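You operate a simulated robot arm through the tools that you are given. There is no shell and no other tool. Be economical: measure what you need, move in short steps, check, and stop when the job is done.

You are at the controls of a simulated robot arm. One attempt, no reset.

Task
Free the fixture, turn the sprocket once round, lock it and tighten the bolt that the display names.
Fine: use the tee wrench and put it back. Set down upright: tee wrench.
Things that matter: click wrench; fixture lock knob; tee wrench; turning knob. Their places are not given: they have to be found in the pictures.

The check looks at the end state, three seconds after you hand in, the way a careful person would. Anything else that was tipped, shoved, dropped, spilled or broken makes it a failure.

Robot
A 6-joint arm with a two-finger parallel gripper, fixed in place. Base frame: the origin is at the foot of the arm, x ahead of it, y to its left, z up; the work surface is at about z = 0. Units: mm, degrees, N and s.
With the tool pointing down near the work surface it reaches from about 140 to 580 mm from the base axis. Its first joint turns from -66.0 to 66.0 degrees. Payload 2.1 kg.
The tool frame sits at the grasp point between the pads (the TCP): z along the fingers, y along the line on which they close. The tips reach 30 mm beyond it. The gripper opens to 94 mm. The fingers are 28 mm wide and 10 mm thick; the gripper's body (50 by 96 mm) begins 55 mm behind the TCP.
Orientation is that of the tool frame in the base frame, as a unit quaternion [x, y, z, w]. With the fingers straight down and closing along the base's y, the tool's x points along the base's -x, its y along +y and its z along -z.

Tools
- The arm moves only by the tool nudge_tool. Its argument "steps" is a list of rows, each a list of 3 entries, a list of its own where there are three numbers: the turn, a rotation vector about the tool's x, y, z in units of 45 degrees (1.0 is 45 degrees), then the shift along the tool's x, y, z in units of 250 mm (1.0 is 250 mm), then the opening, from 0 (shut) to 1 (fully open). In form: [[[wx, wy, wz], [dx, dy, dz], fingers], ...]. A call has 1 to 20 rows; each row is the pose to reach, as a shift and turn from the pose commanded when the call began, along the tool's axes at that moment. A call with a number of a shift or a turn outside -1 to 1 is refused whole. Each row takes 0.2 s and may step no farther than 50 mm and 8.6 degrees from the row before; otherwise, or with a gripper value out of range, the whole call is refused. Where a pose cannot be reached the arm comes as near as it can. A force on the tool above 40 N (or 10 N above the force at the start of the call, whichever is more), or a blocked arm, ends the call early, and 0.2 s more pass. Each finger travels about 72 mm/s and halts on what it meets, pressing with about 30 N; the grip force reading is that of the motor and also rises with nothing between the fingers. The clock runs only during rows and for 0.2 s after the last one: add rows that repeat a pose to give the fingers time. The reply holds the time, the measured pose of the TCP, the force on the tool along the base axes, the opening and the grip force, in the units named above and with some noise, with the torque about the TCP (base axes, N m) and any sound that the robot's microphone picked up, and new pictures: "pictures" is both (left out), scene, wrist or none.
- Cameras (640 x 400 px; columns grow to the right, rows downward): "scene" is fixed at [69, -378.3, 500.3]; the picture's right is [0.67, -0.75, 0.00], its down [-0.30, -0.27, -0.92] and it looks along [0.68, 0.61, -0.40] (base axes); focal length 214 px, centre (320, 200). "wrist" rides on the gripper at [76, 14, -103] in the tool frame; the picture's right is [-0.18, 0.98, 0.00], its down [-0.75, -0.14, -0.64] and it looks along [-0.63, -0.12, 0.77] (tool axes); focal length 243 px, centre (320, 200).
- measure_at(camera, pixels): for up to 12 pixels [column, row] of the newest picture of that camera ("zoom" is the newest enlarged one), the place [x, y, z] in the base frame of the surface seen there, good to about 3 mm. No time passes.
- enlarge(camera, box): a new picture of the part [left, top, right, bottom] of that camera's present view, enlarged. No time passes.
- sign_off(): hands the job in; it is judged then, once.

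Go step by step. Measure first, check grasps and placings, and put right what went wrong. The budget is 80 turns and 200 pictures, counting those below and the enlarged ones. Unless the task says otherwise, let go and move clear before handing in, and close with one line.

The tools are called as a command line: name --argument value ..., lists and objects as JSON in quotes. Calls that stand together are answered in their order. nudge_tool: Moves the arm, as the interface text tells. Its arguments: {"type":"object","properties":{"steps":{"type":"array"},"pictures":{"type":"string","enum":["both","scene","wrist","none"]}},"required":["steps"]} The other tools are called the same way: measure_at (camera, pixels) gives the place of the surface under pixels of a picture; enlarge (camera, box) takes an enlarged picture of a part of a camera's view; sign_off () hands the job in.

At the start:

```text
t: 0.0
position: [229.0, -170.2, 444.3]
tool_rot: [0.0, 1.0, -0.001, 0.0]
ft_force: [-0.3, 0.0, 0.0]
moment: [0.03, 0.02, 0.04]
finger_gap: 94.0
grasp_force: 0.1
```

scene: 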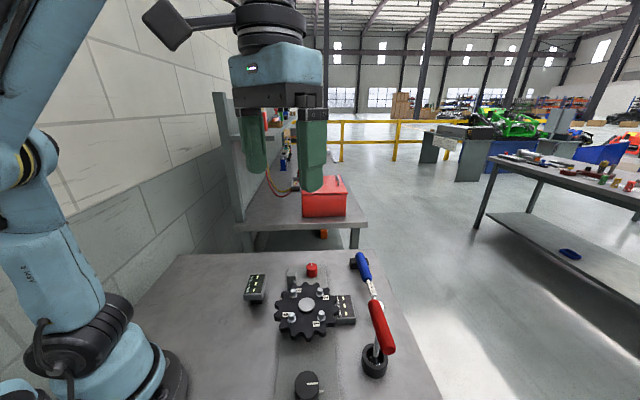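
wrist: 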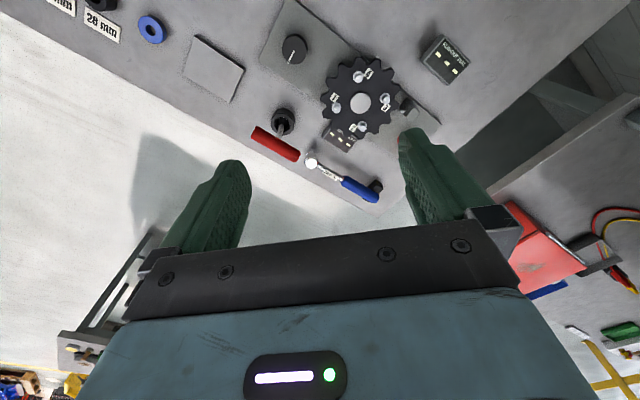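

The scene shows a sprocket near (305,310), a red knob (311,269), a black knob (308,383), a display (255,285) and another at (345,308), a red-handled wrench and a blue-handled one. I'll enlarge these before moving.

enlarge --camera "scene" --box '[220, 240, 420, 400]'

enlarge --camera "wrist" --box '[240, 0, 480, 220]'

enlarge --camera "wrist" --box '[30, 0, 270, 120]'

```text
2.50 times, centred on (320, 320) of scene
```

zoom: 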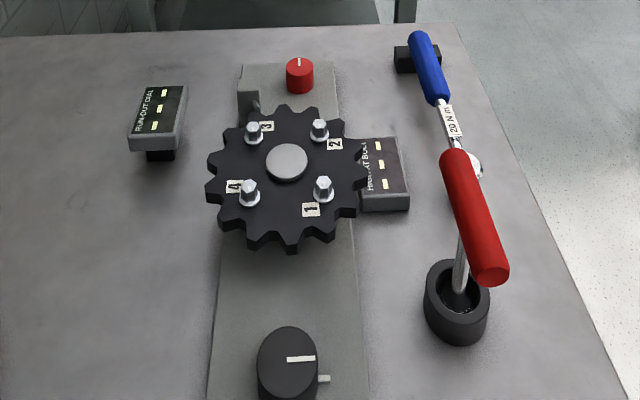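

```text
1.82 times, centred on (360, 110) of wrist
```

zoom: 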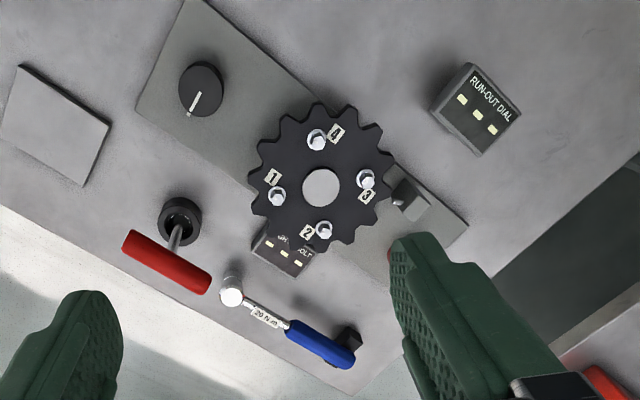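

```text
2.67 times, centred on (150, 60) of wrist
```

zoom: 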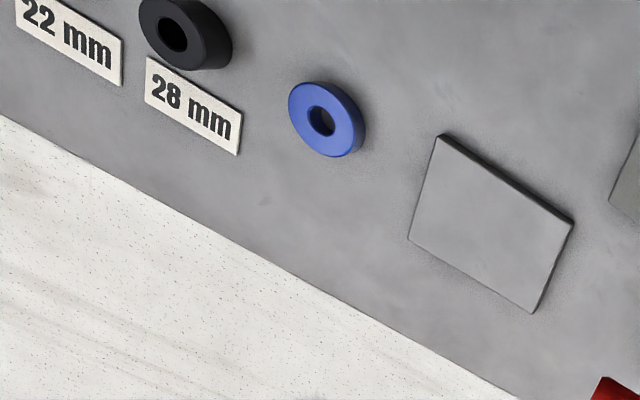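

The displays read blank dashes ("RUN-OUT DIAL" and "HIGH AT BOLT"?), the tee wrench (red) stands in a cup, and four bolts are numbered. I'll measure the key points.

measure_at --camera "scene" --pixels '[[311, 265], [311, 272], [307, 374], [312, 383], [306, 304], [292, 317], [321, 315], [293, 291], [320, 290], [368, 306], [384, 348], [371, 364]]'

measure_at --camera "wrist" --pixels '[[294, 48], [312, 33], [405, 105], [360, 103], [255, 130], [297, 157], [281, 115], [310, 161], [327, 172], [358, 192], [290, 90], [345, 140]]'

enlarge --camera "scene" --box '[270, 350, 350, 400]'

enlarge --camera "scene" --box '[240, 255, 360, 330]'

```text
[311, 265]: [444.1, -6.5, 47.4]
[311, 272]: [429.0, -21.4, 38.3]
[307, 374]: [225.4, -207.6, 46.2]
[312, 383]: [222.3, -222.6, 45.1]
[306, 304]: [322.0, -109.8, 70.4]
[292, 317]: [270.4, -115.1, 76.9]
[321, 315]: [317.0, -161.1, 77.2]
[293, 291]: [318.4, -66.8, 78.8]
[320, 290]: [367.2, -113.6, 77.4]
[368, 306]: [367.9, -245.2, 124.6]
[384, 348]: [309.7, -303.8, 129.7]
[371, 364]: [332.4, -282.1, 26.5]
```

```text
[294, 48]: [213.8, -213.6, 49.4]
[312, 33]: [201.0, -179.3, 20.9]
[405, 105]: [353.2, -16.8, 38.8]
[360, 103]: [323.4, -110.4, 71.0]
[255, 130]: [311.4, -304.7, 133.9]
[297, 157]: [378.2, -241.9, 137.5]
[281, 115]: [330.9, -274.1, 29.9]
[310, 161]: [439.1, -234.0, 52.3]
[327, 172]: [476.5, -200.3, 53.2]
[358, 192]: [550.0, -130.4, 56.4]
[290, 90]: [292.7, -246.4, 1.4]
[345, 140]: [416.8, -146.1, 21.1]
```

```text
8.00 times, centred on (310, 375) of scene
```

zoom: 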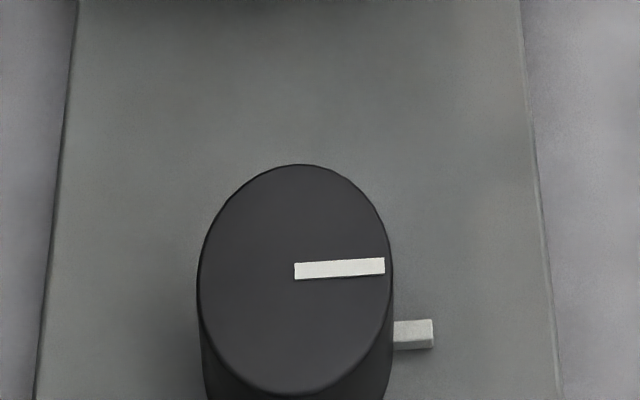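

```text
5.33 times, centred on (300, 292) of scene
```

zoom: 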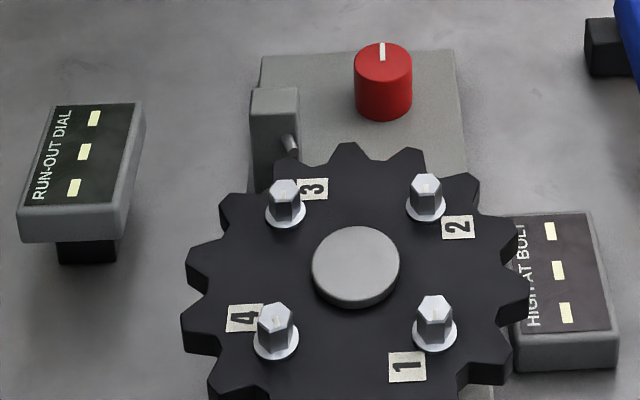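

Lock knob (red) sits near (442,-9), top z≈47; the turning knob (black) near (217,-213). I'll move high over the red knob and look closely from the wrist.

nudge_tool --steps '[[[0, 0, 0], [-0.1, 0.08, 0.1], 1], [[0, 0, 0], [-0.2, 0.15, 0.2], 1], [[0, 0, 0], [-0.3, 0.23, 0.3], 1], [[0, 0, 0], [-0.4, 0.31, 0.4], 1], [[0, 0, 0], [-0.5, 0.39, 0.5], 1], [[0, 0, 0], [-0.6, 0.47, 0.6], 1], [[0, 0, 0], [-0.7, 0.55, 0.7], 1], [[0, 0, 0], [-0.8, 0.6, 0.8], 1], [[0, 0, 0], [-0.852, 0.644, 0.9], 1]]'

```text
t: 2.0
position: [441.6, -12.8, 220.2]
tool_rot: [0.0, 1.0, -0.001, 0.0]
ft_force: [0.8, 0.1, -0.5]
moment: [0.0, 0.01, -0.02]
finger_gap: 94.1
grasp_force: 0.0
```

scene: 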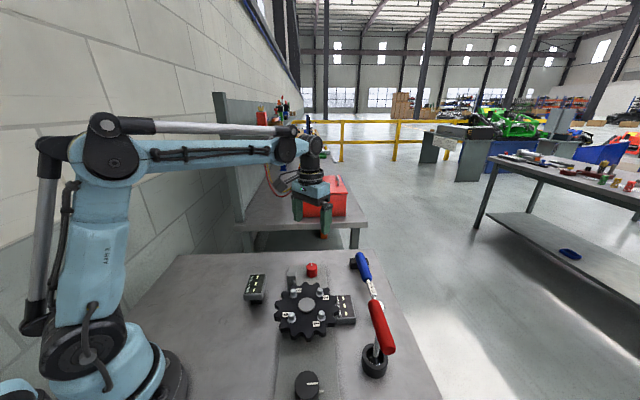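
wrist: 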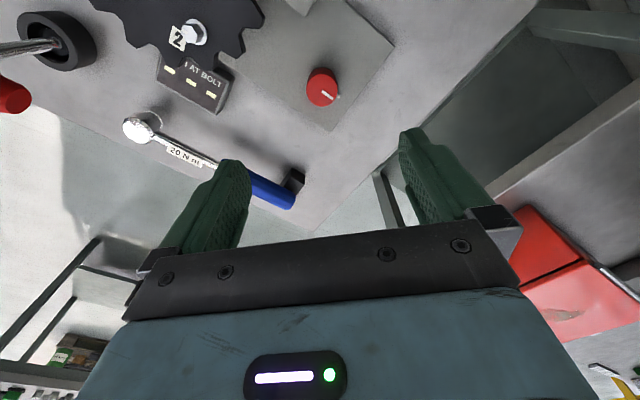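

The red knob shows at wrist (322,88). Measure it precisely.

measure_at --camera "wrist" --pixels '[[322, 83], [310, 83], [336, 83], [322, 72], [322, 96], [329, 95], [322, 104], [360, 110], [290, 110], [200, 80], [193, 33], [165, 123]]'

enlarge --camera "wrist" --box '[250, 30, 400, 130]'

```text
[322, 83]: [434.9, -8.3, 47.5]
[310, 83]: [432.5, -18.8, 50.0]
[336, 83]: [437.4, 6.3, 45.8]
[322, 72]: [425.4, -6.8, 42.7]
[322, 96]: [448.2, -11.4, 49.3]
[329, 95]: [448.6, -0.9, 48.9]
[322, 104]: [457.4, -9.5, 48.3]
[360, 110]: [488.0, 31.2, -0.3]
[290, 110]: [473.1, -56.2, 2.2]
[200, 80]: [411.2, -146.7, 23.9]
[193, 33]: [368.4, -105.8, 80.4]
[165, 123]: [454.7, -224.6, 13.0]
```

```text
4.00 times, centred on (325, 80) of wrist
```

zoom: 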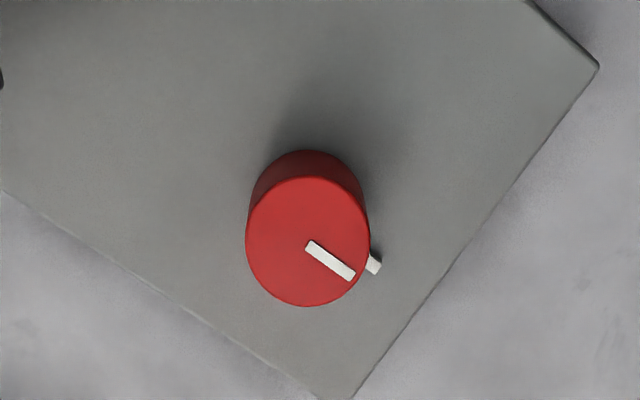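

Knob axis ≈ (442,-9.5), top z≈48, its mark aligned with a white index pin. The commanded pose is already above it, so I'll descend to TCP z≈58 with a check at the bottom.

nudge_tool --steps '[[[0, 0, 0], [0, 0, 0.15], 0.7], [[0, 0, 0], [0, 0, 0.3], 0.7], [[0, 0, 0], [0, 0, 0.45], 0.7], [[0, 0, 0], [0, 0, 0.55], 0.7], [[0, 0, 0], [0, 0, 0.6], 0.7], [[0, 0, 0], [0, 0, 0.645], 0.7], [[0, 0, 0], [0, 0, 0.645], 0.7]]'

```text
t: 3.6
position: [440.0, -9.7, 57.9]
tool_rot: [-0.001, 1.0, -0.001, 0.0]
ft_force: [-0.2, 0.1, 0.1]
moment: [-0.02, 0.01, -0.03]
finger_gap: 65.9
grasp_force: 0.0
```

scene: 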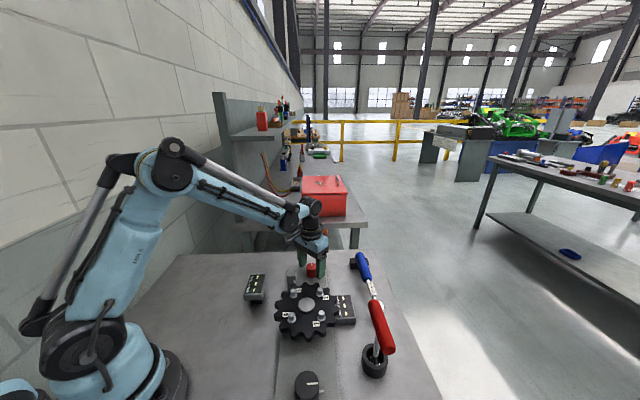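
wrist: 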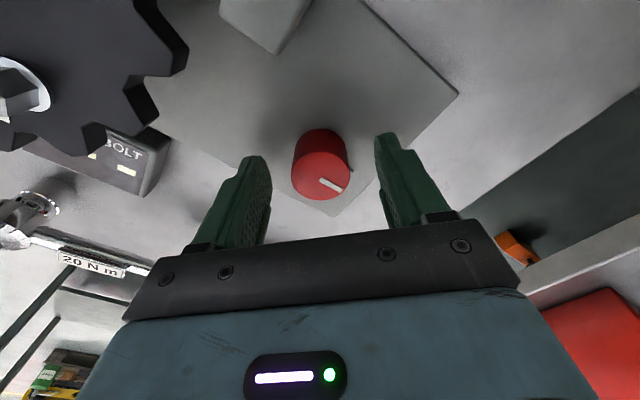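

The knob is centred between the pads. Close.

nudge_tool --steps '[[[0, 0, 0], [0, 0, 0], 0.5], [[0, 0, 0], [0, 0, 0], 0.3], [[0, 0, 0], [0, 0, 0], 0.2], [[0, 0, 0], [0, 0, 0], 0.2]]' --pictures "wrist"

```text
t: 4.6
position: [440.5, -10.5, 58.3]
tool_rot: [0.001, 1.0, 0.0, 0.0]
ft_force: [0.5, -2.3, -4.3]
moment: [0.54, 0.03, 0.0]
finger_gap: 33.4
grasp_force: 44.3
```

wrist: 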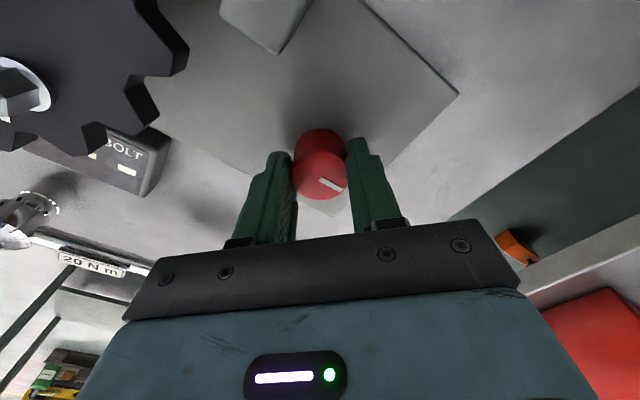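

Gripped at 33.4 mm. Turn it counter-clockwise (from above) gently.

nudge_tool --steps '[[[0, 0, -0.15], [0, 0, 0], 0.2], [[0, 0, -0.3], [0, 0, 0], 0.2], [[0, 0, -0.45], [0, 0, 0], 0.2]]'

```text
t: 5.4
position: [440.6, -10.9, 57.4]
tool_rot: [-0.176, 0.984, 0.0, 0.0]
ft_force: [-0.2, -2.0, 1.6]
moment: [0.5, -0.07, -0.62]
finger_gap: 33.3
grasp_force: 44.8
```

scene: 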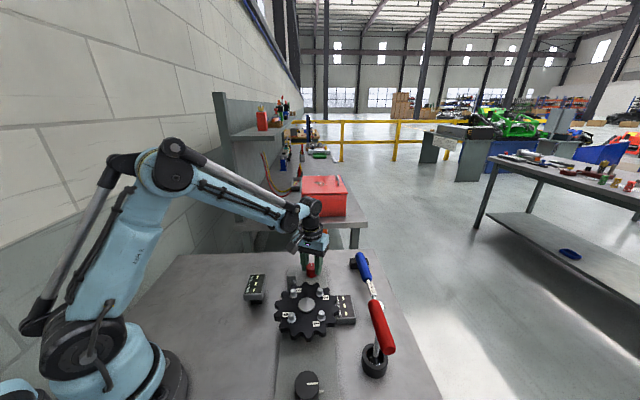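
wrist: 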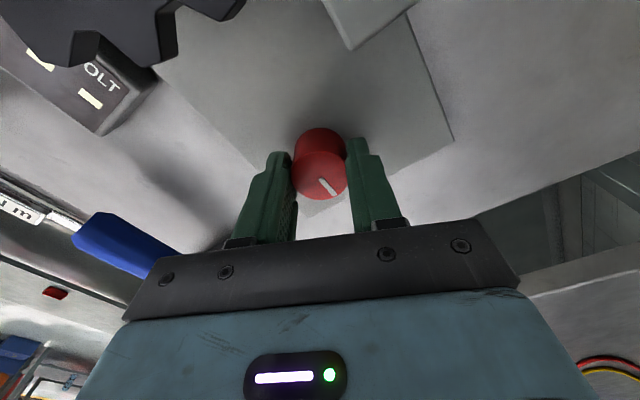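

The mark rotated in the wrist image by ~20° (slip): the knob is stopped in this direction. Try clockwise.

nudge_tool --steps '[[[0, 0, 0.18], [0, 0, 0], 0.2], [[0, 0, 0.36], [0, 0, 0], 0.2], [[0, 0, 0.54], [0, 0, 0], 0.2], [[0, 0, 0.72], [0, 0, 0], 0.2], [[0, 0, 0.9], [0, 0, 0], 0.2]]'

```text
t: 6.6
position: [441.8, -10.2, 57.5]
tool_rot: [0.177, 0.984, -0.001, -0.001]
ft_force: [0.9, -0.7, -3.5]
moment: [0.49, 0.84, -0.01]
finger_gap: 33.6
grasp_force: 45.5
```

scene: 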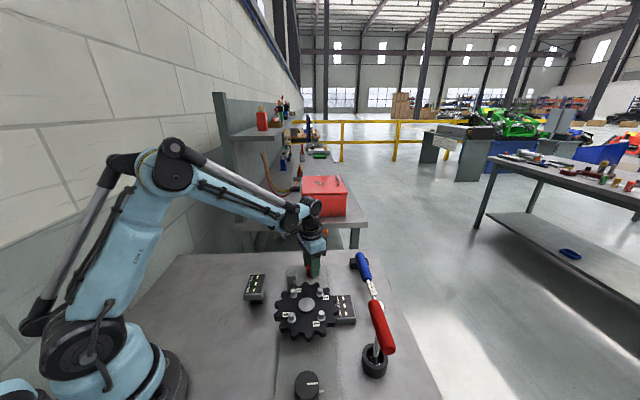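
wrist: 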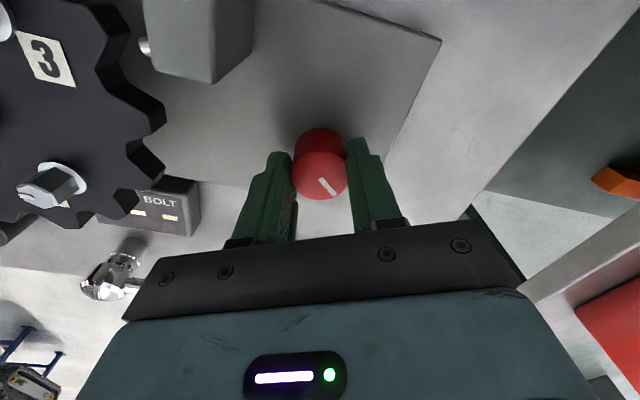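

The mark kept its place relative to the pads, so it's turning clockwise freely (40° so far). Continue.

nudge_tool --steps '[[[0, 0, 0.18], [0, 0, 0], 0.2], [[0, 0, 0.36], [0, 0, 0], 0.2], [[0, 0, 0.54], [0, 0, 0], 0.2], [[0, 0, 0.72], [0, 0, 0], 0.2], [[0, 0, 0.9], [0, 0, 0], 0.2], [[0, 0, 1.0], [0, 0, 0], 0.2]]'

```text
t: 8.0
position: [440.9, -10.1, 58.1]
tool_rot: [0.539, 0.842, 0.0, 0.0]
ft_force: [0.1, 13.2, -9.5]
moment: [0.7, 0.8, -0.01]
finger_gap: 33.1
grasp_force: 45.5
```

scene: 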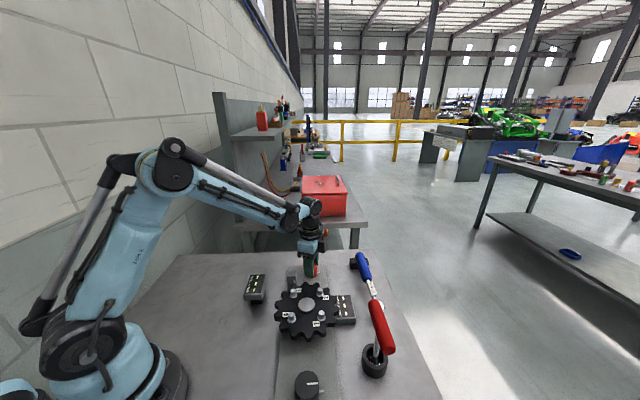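
wrist: 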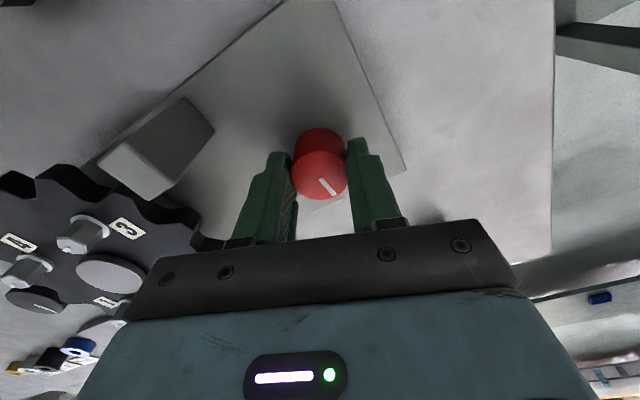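

85° turned so far with the mark still moving with the pads. Continue until it stops.

nudge_tool --steps '[[[0, 0, 0.15], [0, 0, 0], 0.2], [[0, 0, 0.3], [0, 0, 0], 0.2], [[0, 0, 0.45], [0, 0, 0], 0.2]]' --pictures "wrist"

```text
t: 8.8
position: [442.4, -11.6, 59.1]
tool_rot: [0.68, 0.733, -0.001, 0.003]
ft_force: [10.8, 1.3, -0.1]
moment: [-0.33, 0.27, 0.64]
finger_gap: 33.5
grasp_force: 44.9
```

wrist: 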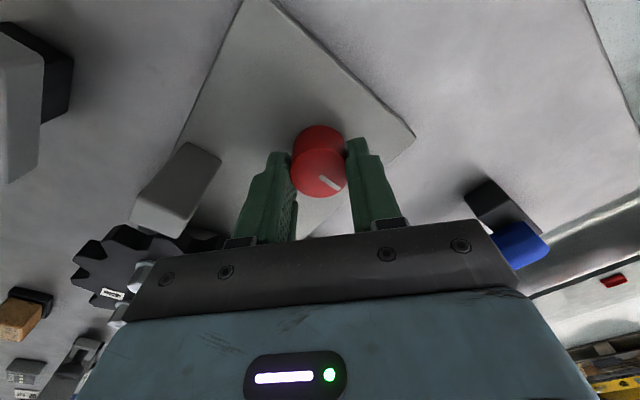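

The mark slipped back slightly and the counter-torque rose, so the knob has hit its open stop at ~90°. Release, rise and rotate back.

nudge_tool --steps '[[[0, 0, 0], [0, 0, 0], 0.45], [[0, 0, 0], [0, 0, 0], 0.6], [[0, 0, 0], [0, 0, 0], 0.6], [[0, 0, 0], [0, 0, -0.15], 0.6], [[0, 0, -0.18], [0, 0, -0.3], 0.6], [[0, 0, -0.36], [0, 0, -0.45], 0.6], [[0, 0, -0.54], [0, 0, -0.6], 0.6], [[0, 0, -0.72], [0, 0, -0.7], 0.6], [[0, 0, -0.9], [0, 0, -0.7], 0.6], [[0, 0, -1.0], [0, 0, -0.7], 0.6]]'

```text
t: 11.0
position: [441.7, -11.0, 234.2]
tool_rot: [0.345, 0.938, -0.001, 0.001]
ft_force: [1.3, 0.2, 0.1]
moment: [0.0, -0.01, -0.04]
finger_gap: 56.6
grasp_force: 0.0
```

scene: 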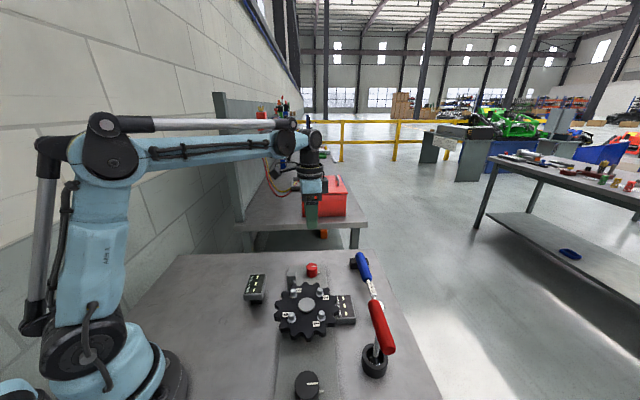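
wrist: 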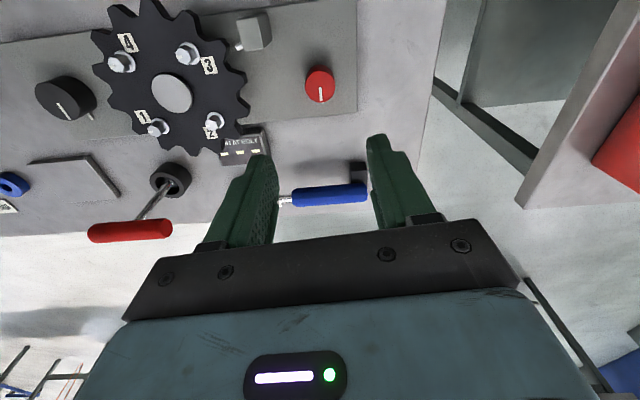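

The lock mark is now pointing 90° away from its pin. Next I'll move toward the turning knob, staying high.

nudge_tool --steps '[[[0, 0, 0], [0.04, -0.18, 0], 0.7], [[0, 0, 0], [0.08, -0.36, 0], 0.7], [[0, 0, 0], [0.12, -0.54, 0], 0.7], [[0, 0, 0], [0.16, -0.72, 0], 0.7], [[0, 0, 0], [0.19, -0.88, 0], 0.7], [[0, 0, 0], [0.2, -0.98, 0], 0.7]]'

enlarge --camera "scene" --box '[240, 255, 360, 330]'

```text
t: 12.4
position: [243.4, -165.3, 233.6]
tool_rot: [0.346, 0.938, -0.001, 0.001]
ft_force: [-1.1, 0.0, 0.2]
moment: [-0.01, 0.01, -0.01]
finger_gap: 65.9
grasp_force: 0.0
```

scene: 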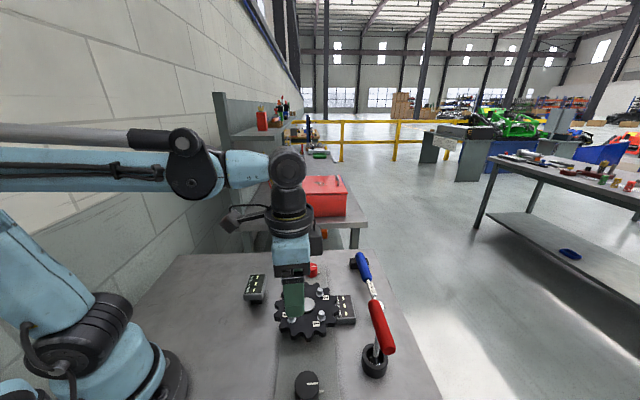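
wrist: 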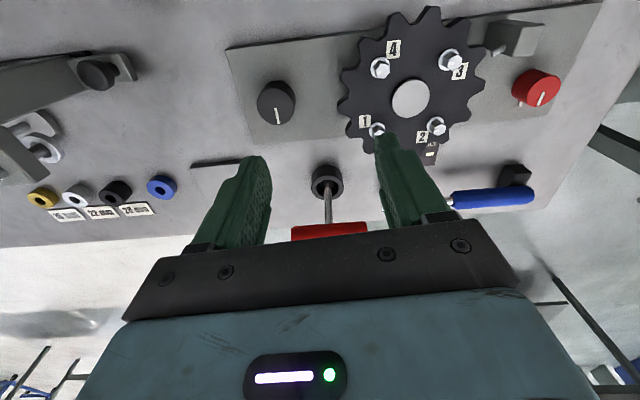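

```text
5.33 times, centred on (300, 292) of scene
```

zoom: 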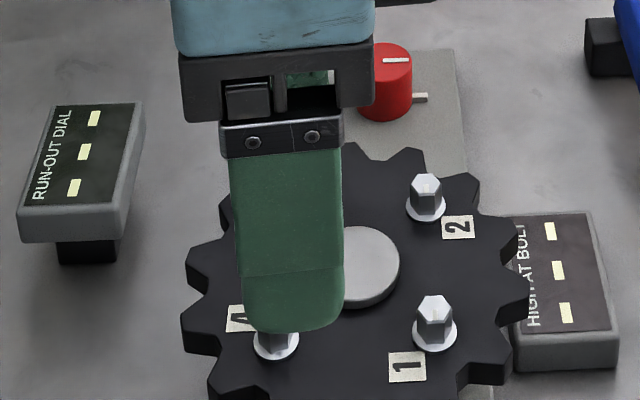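

The red knob's mark now points 90° from its start (a small pointer rides with it). Measure the turning knob at wrist (276,100).

measure_at --camera "wrist" --pixels '[[276, 106], [276, 90], [276, 122], [260, 106], [293, 106], [240, 120], [327, 180], [300, 230], [365, 226], [331, 228], [318, 180], [336, 180]]'

enlarge --camera "wrist" --box '[230, 60, 390, 260]'

enlarge --camera "wrist" --box '[320, 0, 580, 170]'

```text
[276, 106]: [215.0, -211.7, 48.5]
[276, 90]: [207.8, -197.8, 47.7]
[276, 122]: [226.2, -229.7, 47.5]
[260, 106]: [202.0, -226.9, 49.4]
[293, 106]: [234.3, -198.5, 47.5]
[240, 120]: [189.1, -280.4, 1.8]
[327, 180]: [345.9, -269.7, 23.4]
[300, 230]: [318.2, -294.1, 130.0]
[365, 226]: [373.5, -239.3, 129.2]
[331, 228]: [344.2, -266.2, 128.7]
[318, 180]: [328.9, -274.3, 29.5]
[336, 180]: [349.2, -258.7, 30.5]
```

```text
2.00 times, centred on (310, 160) of wrist
```

zoom: 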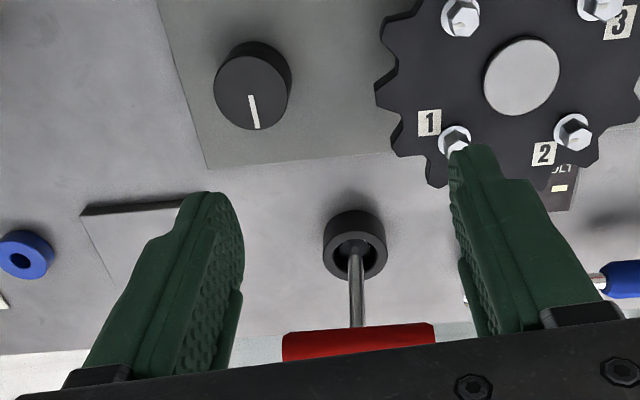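

```text
2.35 times, centred on (450, 85) of wrist
```

zoom: 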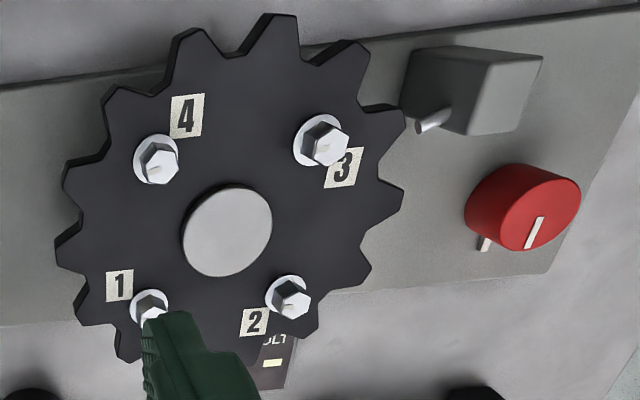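

Turning-knob axis ≈ (217.5,-213), radius ≈21.5, top z≈48. I'll move above it and pre-rotate the wrist counter-clockwise so I can then sweep clockwise.

nudge_tool --steps '[[[0, 0, -0.18], [-0.02, -0.1, 0], 0.7], [[0, 0, -0.36], [-0.045, -0.2125, 0], 0.7], [[0, 0, -0.54], [-0.045, -0.2125, 0.1], 0.7], [[0, 0, -0.72], [-0.045, -0.2125, 0.2], 0.7], [[0, 0, -0.9], [-0.045, -0.2125, 0.3], 0.7], [[0, 0, -1.0], [-0.045, -0.2125, 0.4], 0.7], [[0, 0, -1.0], [-0.045, -0.2125, 0.4], 0.7]]' --pictures "wrist"

```text
t: 14.0
position: [216.2, -211.4, 134.2]
tool_rot: [-0.04, 0.999, -0.001, 0.0]
ft_force: [0.0, -0.1, -0.4]
moment: [-0.03, -0.02, -0.02]
finger_gap: 65.7
grasp_force: 0.1
```

wrist: 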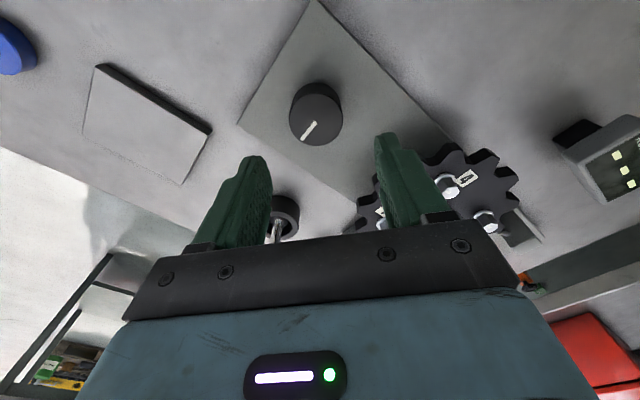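

Directly above. Remeasure the knob centre.

measure_at --camera "wrist" --pixels '[[291, 122], [340, 118], [315, 97], [317, 144], [316, 120], [310, 128]]'

nudge_tool --steps '[[[0, 0, -0.18], [0, 0, 0], 0.7], [[0, 0, -0.36], [0, 0, 0], 0.7], [[0, 0, -0.54], [0, 0, 0], 0.7], [[0, 0, -0.72], [0, 0, 0], 0.7], [[0, 0, -0.9], [0, 0, 0], 0.7], [[0, 0, -1.0], [0, 0, 0], 0.7], [[0, 0, -1.0], [0, 0, 0], 0.7]]' --pictures "wrist"

```text
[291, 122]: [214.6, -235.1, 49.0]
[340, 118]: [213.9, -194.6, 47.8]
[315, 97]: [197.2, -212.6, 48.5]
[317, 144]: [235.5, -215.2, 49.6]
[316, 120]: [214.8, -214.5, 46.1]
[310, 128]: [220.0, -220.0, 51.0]
```

```text
t: 15.6
position: [217.5, -211.0, 134.6]
tool_rot: [-0.42, 0.908, -0.001, 0.0]
ft_force: [0.2, -0.9, -0.6]
moment: [0.0, 0.03, 0.03]
finger_gap: 65.7
grasp_force: 0.1
```

wrist: 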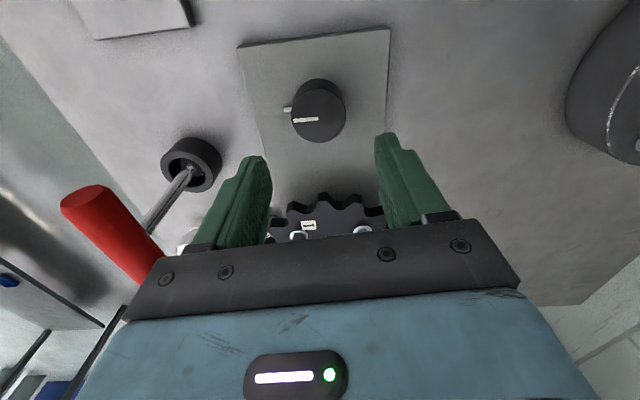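

The pointer peg on the knob (288,109) lies on the pads' closing line, so I'll go back 45° (peg then sits diagonally, as with the red knob) and descend.

nudge_tool --steps '[[[0, 0, 0.18], [0, 0, 0], 0.75], [[0, 0, 0.36], [0, 0, 0], 0.75], [[0, 0, 0.54], [0, 0, 0], 0.75], [[0, 0, 0.72], [0, 0, 0], 0.75], [[0, 0, 0.9], [0, 0, 0.1], 0.75], [[0, 0, 1.0], [0, 0, 0.2], 0.75], [[0, 0, 1.0], [0, 0, 0.305], 0.75], [[0, 0, 1.0], [0, 0, 0.305], 0.75]]' --pictures "wrist"

```text
t: 17.4
position: [219.7, -213.1, 56.3]
tool_rot: [-0.038, 0.999, -0.001, 0.0]
ft_force: [0.4, 1.3, 0.1]
moment: [-0.01, 0.03, -0.03]
finger_gap: 70.6
grasp_force: 0.0
```

wrist: 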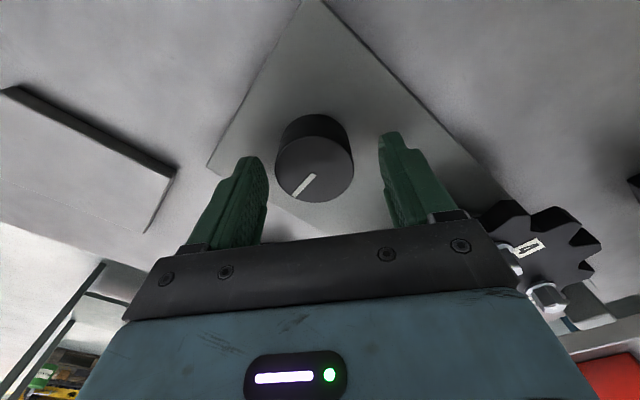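

Knob between pads. Close and turn clockwise 45° as a first test.

nudge_tool --steps '[[[0, 0, 0], [0.01, 0, 0], 0.6], [[0, 0, 0], [0.01, 0, 0], 0.45], [[0, 0, 0], [0.01, 0, 0], 0.3], [[0, 0, 0], [0.01, 0, 0], 0.3], [[0, 0, 0], [0.01, 0, 0], 0.3], [[0, 0, 0.18], [0.01, 0, 0], 0.3], [[0, 0, 0.36], [0.01, 0, 0], 0.3], [[0, 0, 0.54], [0.01, 0, 0], 0.3], [[0, 0, 0.72], [0.01, 0, 0], 0.3], [[0, 0, 0.9], [0.01, 0, 0], 0.3], [[0, 0, 1.0], [0.01, 0, 0], 0.3]]'

```text
t: 18.7
position: [217.2, -215.0, 56.6]
tool_rot: [-0.018, 1.0, -0.006, 0.002]
ft_force: [0.1, -3.9, 0.7]
moment: [0.63, -0.01, -0.03]
finger_gap: 43.3
grasp_force: 45.1
stopped in row 6: the force on the tool passed its limit at 41 N (the readings are from after the stop); the commanded pose is now the measured one
```

scene: 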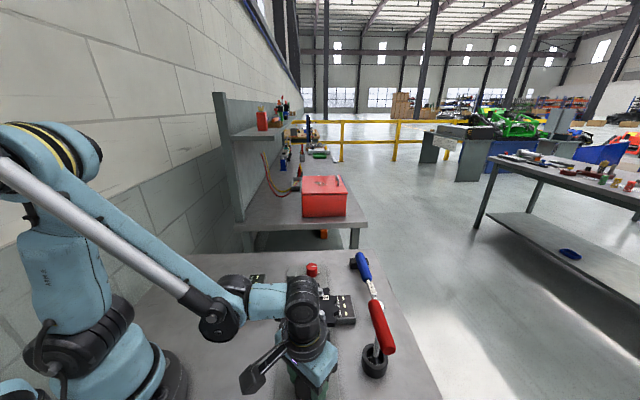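
wrist: 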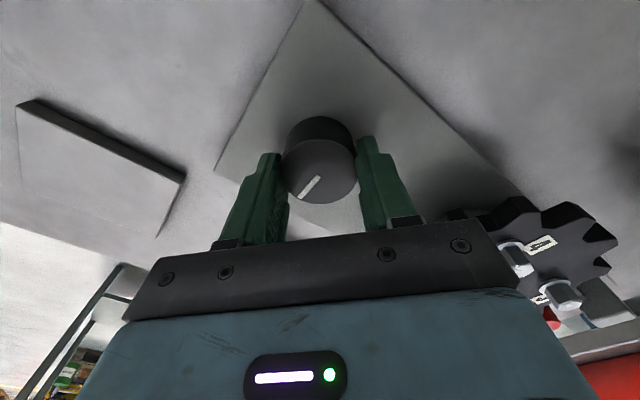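

Closing spiked the force as the pads centred; the pose is now reset with the knob gripped (43.3 mm). Turn clockwise in smaller steps.

nudge_tool --steps '[[[0, 0, 0.08], [0, 0, 0], 0.3], [[0, 0, 0.16], [0, 0, 0], 0.3], [[0, 0, 0.24], [0, 0, 0], 0.3], [[0, 0, 0.32], [0, 0, 0], 0.3], [[0, 0, 0.4], [0, 0, 0], 0.3], [[0, 0, 0.48], [0, 0, 0], 0.3]]'

```text
t: 20.1
position: [217.5, -215.7, 58.0]
tool_rot: [0.171, 0.985, -0.007, 0.003]
ft_force: [-1.9, -18.1, 0.8]
moment: [0.56, -0.24, 0.79]
finger_gap: 44.0
grasp_force: 44.9
```

scene: 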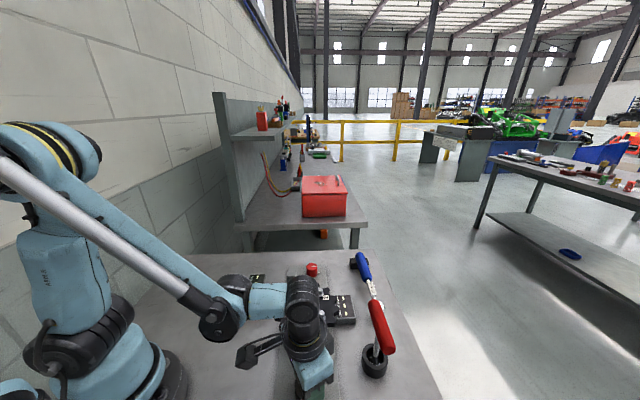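
wrist: 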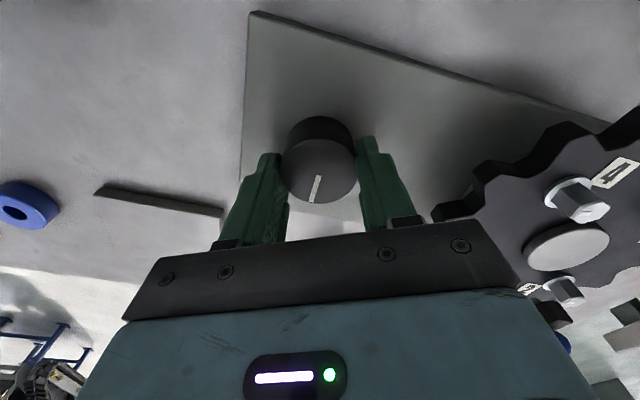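

The knob's mark moved from (302,197) to (313,203) in the pad frame – it slipped, so clockwise is blocked. Try counter-clockwise.

nudge_tool --steps '[[[0, 0, -0.12], [0, 0, 0], 0.3], [[0, 0, -0.24], [0, 0, 0], 0.3], [[0, 0, -0.36], [0, 0, 0], 0.3], [[0, 0, -0.48], [0, 0, 0], 0.3], [[0, 0, -0.6], [0, 0, 0], 0.3], [[0, 0, -0.72], [0, 0, 0], 0.3]]'

```text
t: 21.5
position: [216.9, -215.0, 56.9]
tool_rot: [-0.113, 0.994, -0.006, 0.002]
ft_force: [4.0, -5.8, 33.1]
moment: [0.59, 0.03, -0.03]
finger_gap: 43.7
grasp_force: 45.3
```

scene: 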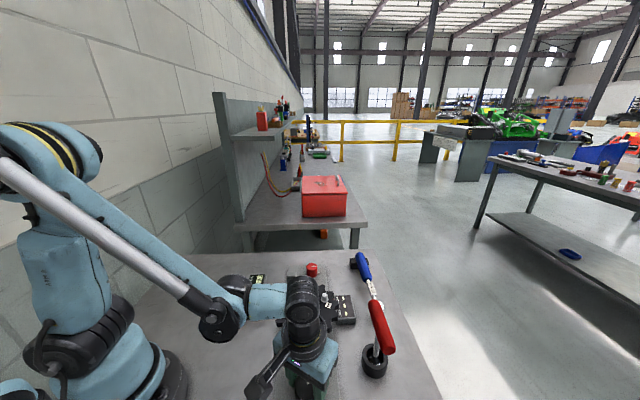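
wrist: 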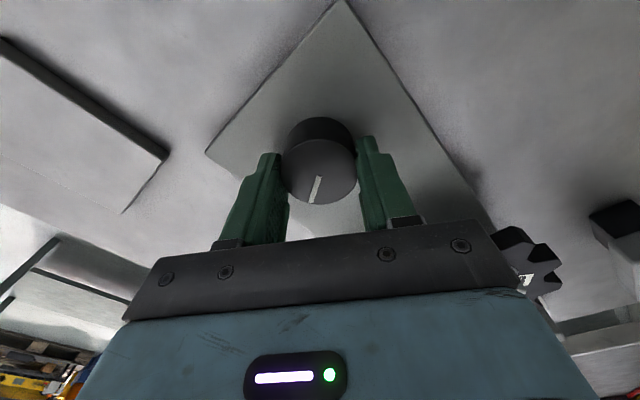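

Now the mark moves with the pads: counter-clockwise is free. Continue that way.

nudge_tool --steps '[[[0, 0, -0.12], [0, 0, 0], 0.3], [[0, 0, -0.24], [0, 0, 0], 0.3], [[0, 0, -0.36], [0, 0, 0], 0.3], [[0, 0, -0.48], [0, 0, 0], 0.3], [[0, 0, -0.6], [0, 0, 0], 0.3], [[0, 0, -0.72], [0, 0, 0], 0.3], [[0, 0, -0.84], [0, 0, 0], 0.3], [[0, 0, -0.96], [0, 0, 0], 0.3]]'

```text
t: 23.3
position: [216.4, -215.1, 57.1]
tool_rot: [-0.471, 0.882, -0.005, -0.002]
ft_force: [-3.0, 15.5, -2.1]
moment: [1.08, 0.0, -0.08]
finger_gap: 43.0
grasp_force: 45.0
```

scene: 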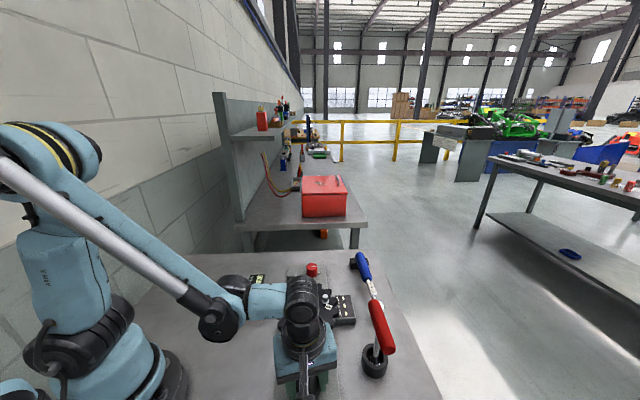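
wrist: 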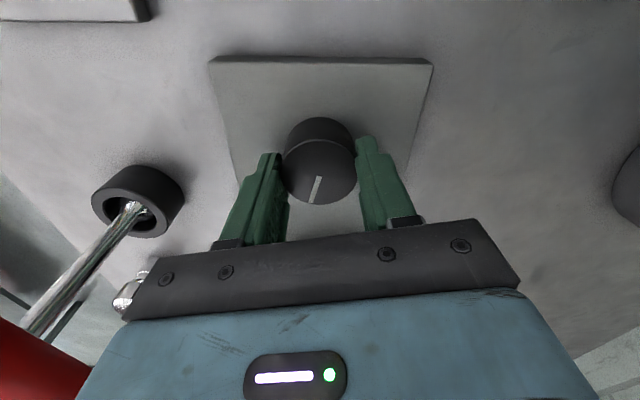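

Tracking well (θ≈-56°). Continue counter-clockwise; I'll watch the wrist's limit.

nudge_tool --steps '[[[0, 0, -0.12], [0, 0, 0], 0.3], [[0, 0, -0.24], [0, 0, 0], 0.3], [[0, 0, -0.36], [0, 0, 0], 0.3], [[0, 0, -0.48], [0, 0, 0], 0.3], [[0, 0, -0.6], [0, 0, 0], 0.3], [[0, 0, -0.72], [0, 0, 0], 0.3], [[0, 0, -0.84], [0, 0, 0], 0.3], [[0, 0, -0.96], [0, 0, 0], 0.3]]'

nudge_tool --steps '[[[0, 0, -0.12], [0, 0, 0], 0.3], [[0, 0, -0.24], [0, 0, 0], 0.3], [[0, 0, -0.36], [0, 0, 0], 0.3], [[0, 0, -0.48], [0, 0, 0], 0.3]]' --pictures "wrist"

```text
t: 25.1
position: [215.2, -214.0, 56.7]
tool_rot: [0.762, -0.648, 0.002, 0.005]
ft_force: [-21.8, 18.2, -7.6]
moment: [-0.26, -0.47, -0.03]
finger_gap: 43.2
grasp_force: 44.7
```

scene: 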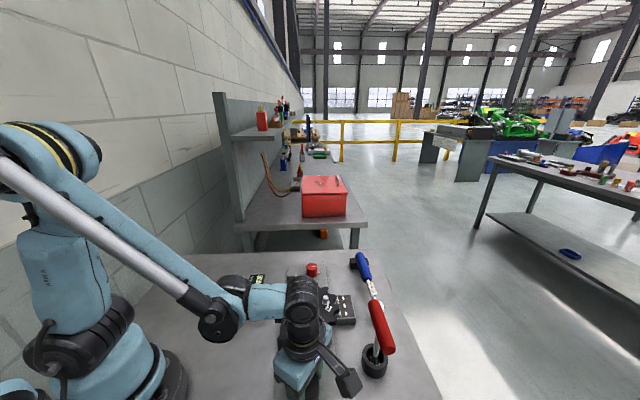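
wrist: 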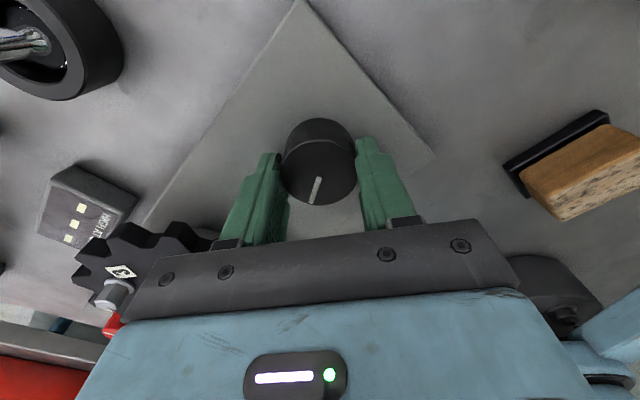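

```text
t: 26.1
position: [215.6, -215.3, 56.6]
tool_rot: [0.87, -0.493, 0.001, 0.006]
ft_force: [-34.3, 2.3, -0.2]
moment: [0.4, 0.11, -0.08]
finger_gap: 43.4
grasp_force: 44.6
```

wrist: 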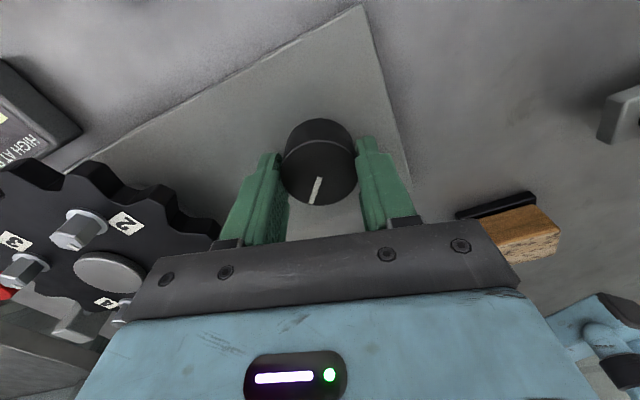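

Knob has turned ~140° CCW with the pads; side-force is building, so I'll release, lift, and wind the wrist back for a second grip.

nudge_tool --steps '[[[0, 0, 0], [0, 0, 0], 0.5], [[0, 0, 0], [-0.007, 0.0075, 0], 0.7], [[0, 0, 0], [-0.007, 0.0075, 0], 0.75], [[0, 0, 0], [-0.007, 0.0075, -0.16], 0.75], [[0, 0, 0.18], [-0.007, 0.0075, -0.16], 0.75], [[0, 0, 0.36], [-0.007, 0.0075, -0.16], 0.75], [[0, 0, 0.54], [-0.007, 0.0075, -0.16], 0.75], [[0, 0, 0.72], [-0.007, 0.0075, -0.16], 0.75], [[0, 0, 0.9], [-0.007, 0.0075, -0.16], 0.75]]' --pictures "wrist"

nudge_tool --steps '[[[0, 0, 0.19], [0, 0, 0], 0.75], [[0, 0, 0.38], [0, 0, 0], 0.75], [[0, 0, 0.57], [0, 0, 0], 0.75], [[0, 0, 0.76], [0, 0, 0], 0.75], [[0, 0, 0.95], [0, 0, 0], 0.75], [[0, 0, 1], [0, 0, 0], 0.75]]' --pictures "none"

nudge_tool --steps '[[[0, 0, 0.19], [0, 0, 0], 0.75], [[0, 0, 0.38], [0, 0, 0], 0.75], [[0, 0, 0.57], [0, 0, 0], 0.75], [[0, 0, 0.76], [0, 0, 0], 0.75], [[0, 0, 0.95], [0, 0, 0], 0.75], [[0, 0, 1], [0, 0, 0], 0.75]]' --pictures "none"

nudge_tool --steps '[[[0, 0, 0.19], [0, 0, 0], 0.75], [[0, 0, 0.38], [0, 0, 0], 0.75], [[0, 0, 0.57], [0, 0, 0], 0.75], [[0, 0, 0.76], [0, 0, 0], 0.75], [[0, 0, 0.95], [0, 0, 0], 0.75], [[0, 0, 1], [0, 0, 0], 0.75]]' --pictures "none"

nudge_tool --steps '[[[0, 0, 0.19], [0, 0, 0], 0.75], [[0, 0, 0.38], [0, 0, 0], 0.75], [[0, 0, 0.57], [0, 0, 0], 0.75], [[0, 0, 0.76], [0, 0, 0], 0.75], [[0, 0, 0.95], [0, 0, 0], 0.75], [[0, 0, 1], [0, 0, 0], 0.75], [[0, 0, 1], [0, 0, 0], 0.75]]' --pictures "both"

```text
t: 28.1
position: [214.0, -213.0, 96.5]
tool_rot: [-0.644, 0.765, -0.006, -0.004]
ft_force: [0.8, -0.9, -0.2]
moment: [0.0, -0.02, 0.01]
finger_gap: 70.3
grasp_force: 0.1
```

wrist: 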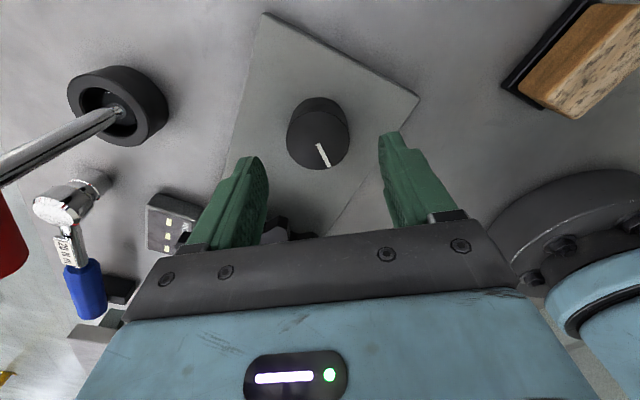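

```text
t: 29.5
position: [214.6, -214.3, 96.8]
tool_rot: [-0.303, 0.953, -0.006, 0.001]
ft_force: [-0.5, 0.9, -0.1]
moment: [0.01, -0.02, -0.02]
finger_gap: 70.2
grasp_force: 0.1
```

```text
t: 30.9
position: [214.8, -214.1, 96.8]
tool_rot: [0.084, 0.996, -0.006, 0.002]
ft_force: [0.0, -0.4, -0.8]
moment: [-0.01, 0.0, 0.03]
finger_gap: 70.8
grasp_force: 0.0
```

```text
t: 32.3
position: [215.7, -213.8, 96.3]
tool_rot: [0.46, 0.888, -0.004, 0.005]
ft_force: [0.6, -0.8, 0.4]
moment: [-0.03, 0.02, 0.02]
finger_gap: 70.5
grasp_force: 0.0
```

```text
t: 33.9
position: [213.6, -214.4, 96.3]
tool_rot: [0.764, 0.645, -0.004, 0.006]
ft_force: [0.4, -0.9, 0.2]
moment: [0.03, -0.01, 0.02]
finger_gap: 70.5
grasp_force: 0.0
```

scene: 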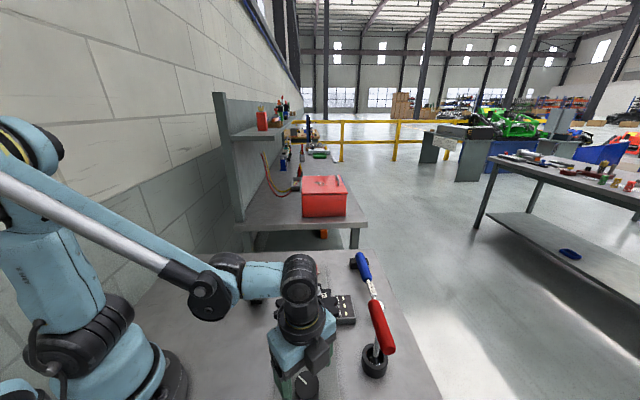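
wrist: 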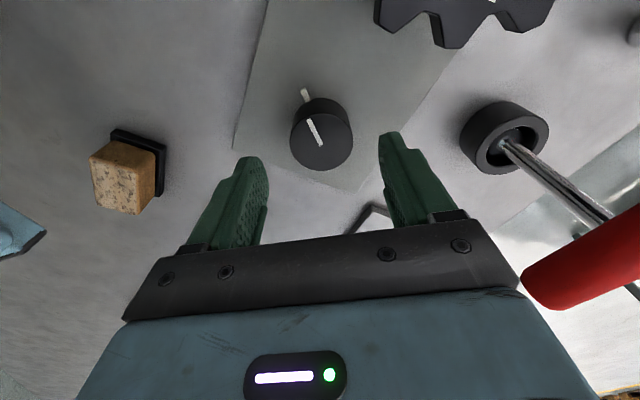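

Wrist wound back (θ≈100°), peg at (305,95) clear of the pad line. Re-check the knob centre.

measure_at --camera "wrist" --pixels '[[291, 142], [351, 138], [320, 113], [322, 168], [321, 140], [305, 95], [370, 212]]'

```text
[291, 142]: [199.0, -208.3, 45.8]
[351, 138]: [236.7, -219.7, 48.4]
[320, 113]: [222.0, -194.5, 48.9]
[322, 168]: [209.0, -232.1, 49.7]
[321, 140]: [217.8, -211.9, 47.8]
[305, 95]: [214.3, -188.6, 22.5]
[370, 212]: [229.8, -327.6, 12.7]
```

Centre ≈ (216.5,-213.5), peg z≈22. Descend to z≈60 and close.

nudge_tool --steps '[[[0, 0, 0], [0.003, 0.0075, 0.08], 0.75], [[0, 0, 0], [0.003, 0.0075, 0.146], 0.75], [[0, 0, 0], [0.003, 0.0075, 0.146], 0.6], [[0, 0, 0], [0.003, 0.0075, 0.146], 0.45], [[0, 0, 0], [0.003, 0.0075, 0.146], 0.35], [[0, 0, 0], [0.003, 0.0075, 0.146], 0.35], [[0, 0, 0], [0.003, 0.0075, 0.146], 0.35]]' --pictures "wrist"

```text
t: 35.5
position: [214.9, -215.2, 60.0]
tool_rot: [0.765, 0.644, -0.004, 0.005]
ft_force: [-25.8, 3.5, -13.0]
moment: [-0.36, 0.28, -0.01]
finger_gap: 43.1
grasp_force: 45.0
```

wrist: 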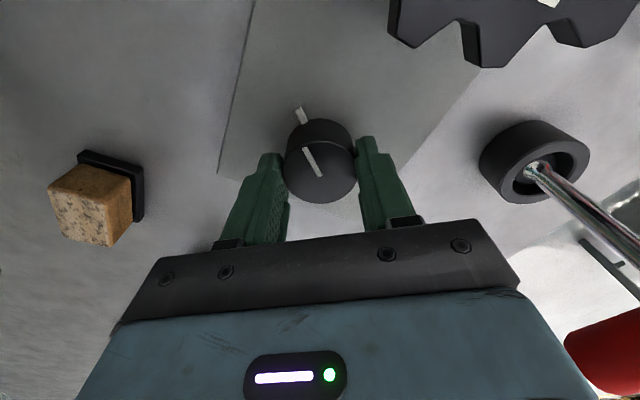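

Gripped, but with -26 N in x; I'll ease 2 mm that way and turn counter-clockwise.

nudge_tool --steps '[[[0, 0, 0], [0, -0.008, 0], 0.35], [[0, 0, -0.14], [0, -0.008, 0], 0.35], [[0, 0, -0.28], [0, -0.008, 0], 0.35], [[0, 0, -0.42], [0, -0.008, 0], 0.35], [[0, 0, -0.56], [0, -0.008, 0], 0.35], [[0, 0, -0.7], [0, -0.008, 0], 0.35], [[0, 0, -0.84], [0, -0.008, 0], 0.35], [[0, 0, -1], [0, -0.008, 0], 0.35]]' --pictures "wrist"

nudge_tool --steps '[[[0, 0, -0.14], [0, 0, 0], 0.35], [[0, 0, -0.28], [0, 0, 0], 0.35], [[0, 0, -0.42], [0, 0, 0], 0.35], [[0, 0, -0.56], [0, 0, 0], 0.35], [[0, 0, -0.7], [0, 0, 0], 0.35], [[0, 0, -0.84], [0, 0, 0], 0.35], [[0, 0, -1], [0, 0, 0], 0.35]]' --pictures "wrist"

enlarge --camera "scene" --box '[240, 255, 360, 330]'

```text
t: 37.3
position: [216.5, -214.0, 60.5]
tool_rot: [0.459, 0.888, -0.004, 0.004]
ft_force: [-3.1, -1.9, 3.8]
moment: [-0.08, -0.01, -0.59]
finger_gap: 43.2
grasp_force: 26.6
```

wrist: 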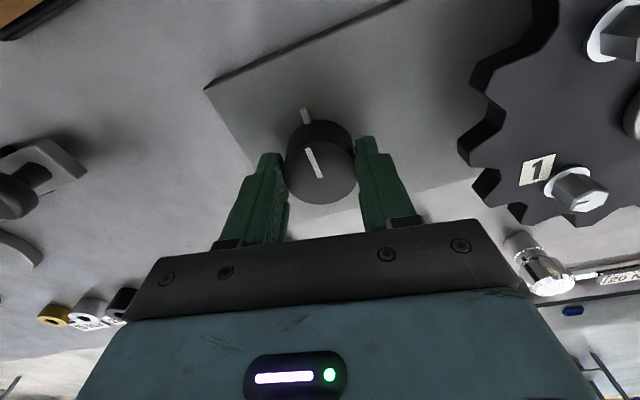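

```text
t: 38.9
position: [214.9, -215.9, 60.1]
tool_rot: [0.084, 0.996, -0.008, 0.002]
ft_force: [-12.2, -20.0, 1.8]
moment: [0.2, -0.31, -1.08]
finger_gap: 43.0
grasp_force: 44.8
```

wrist: 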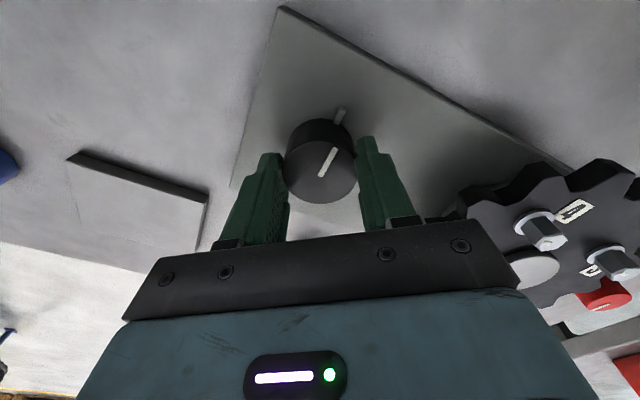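

```text
5.33 times, centred on (300, 292) of scene
```

zoom: 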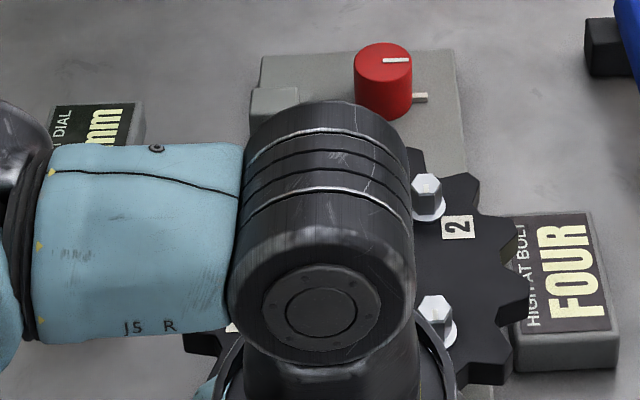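

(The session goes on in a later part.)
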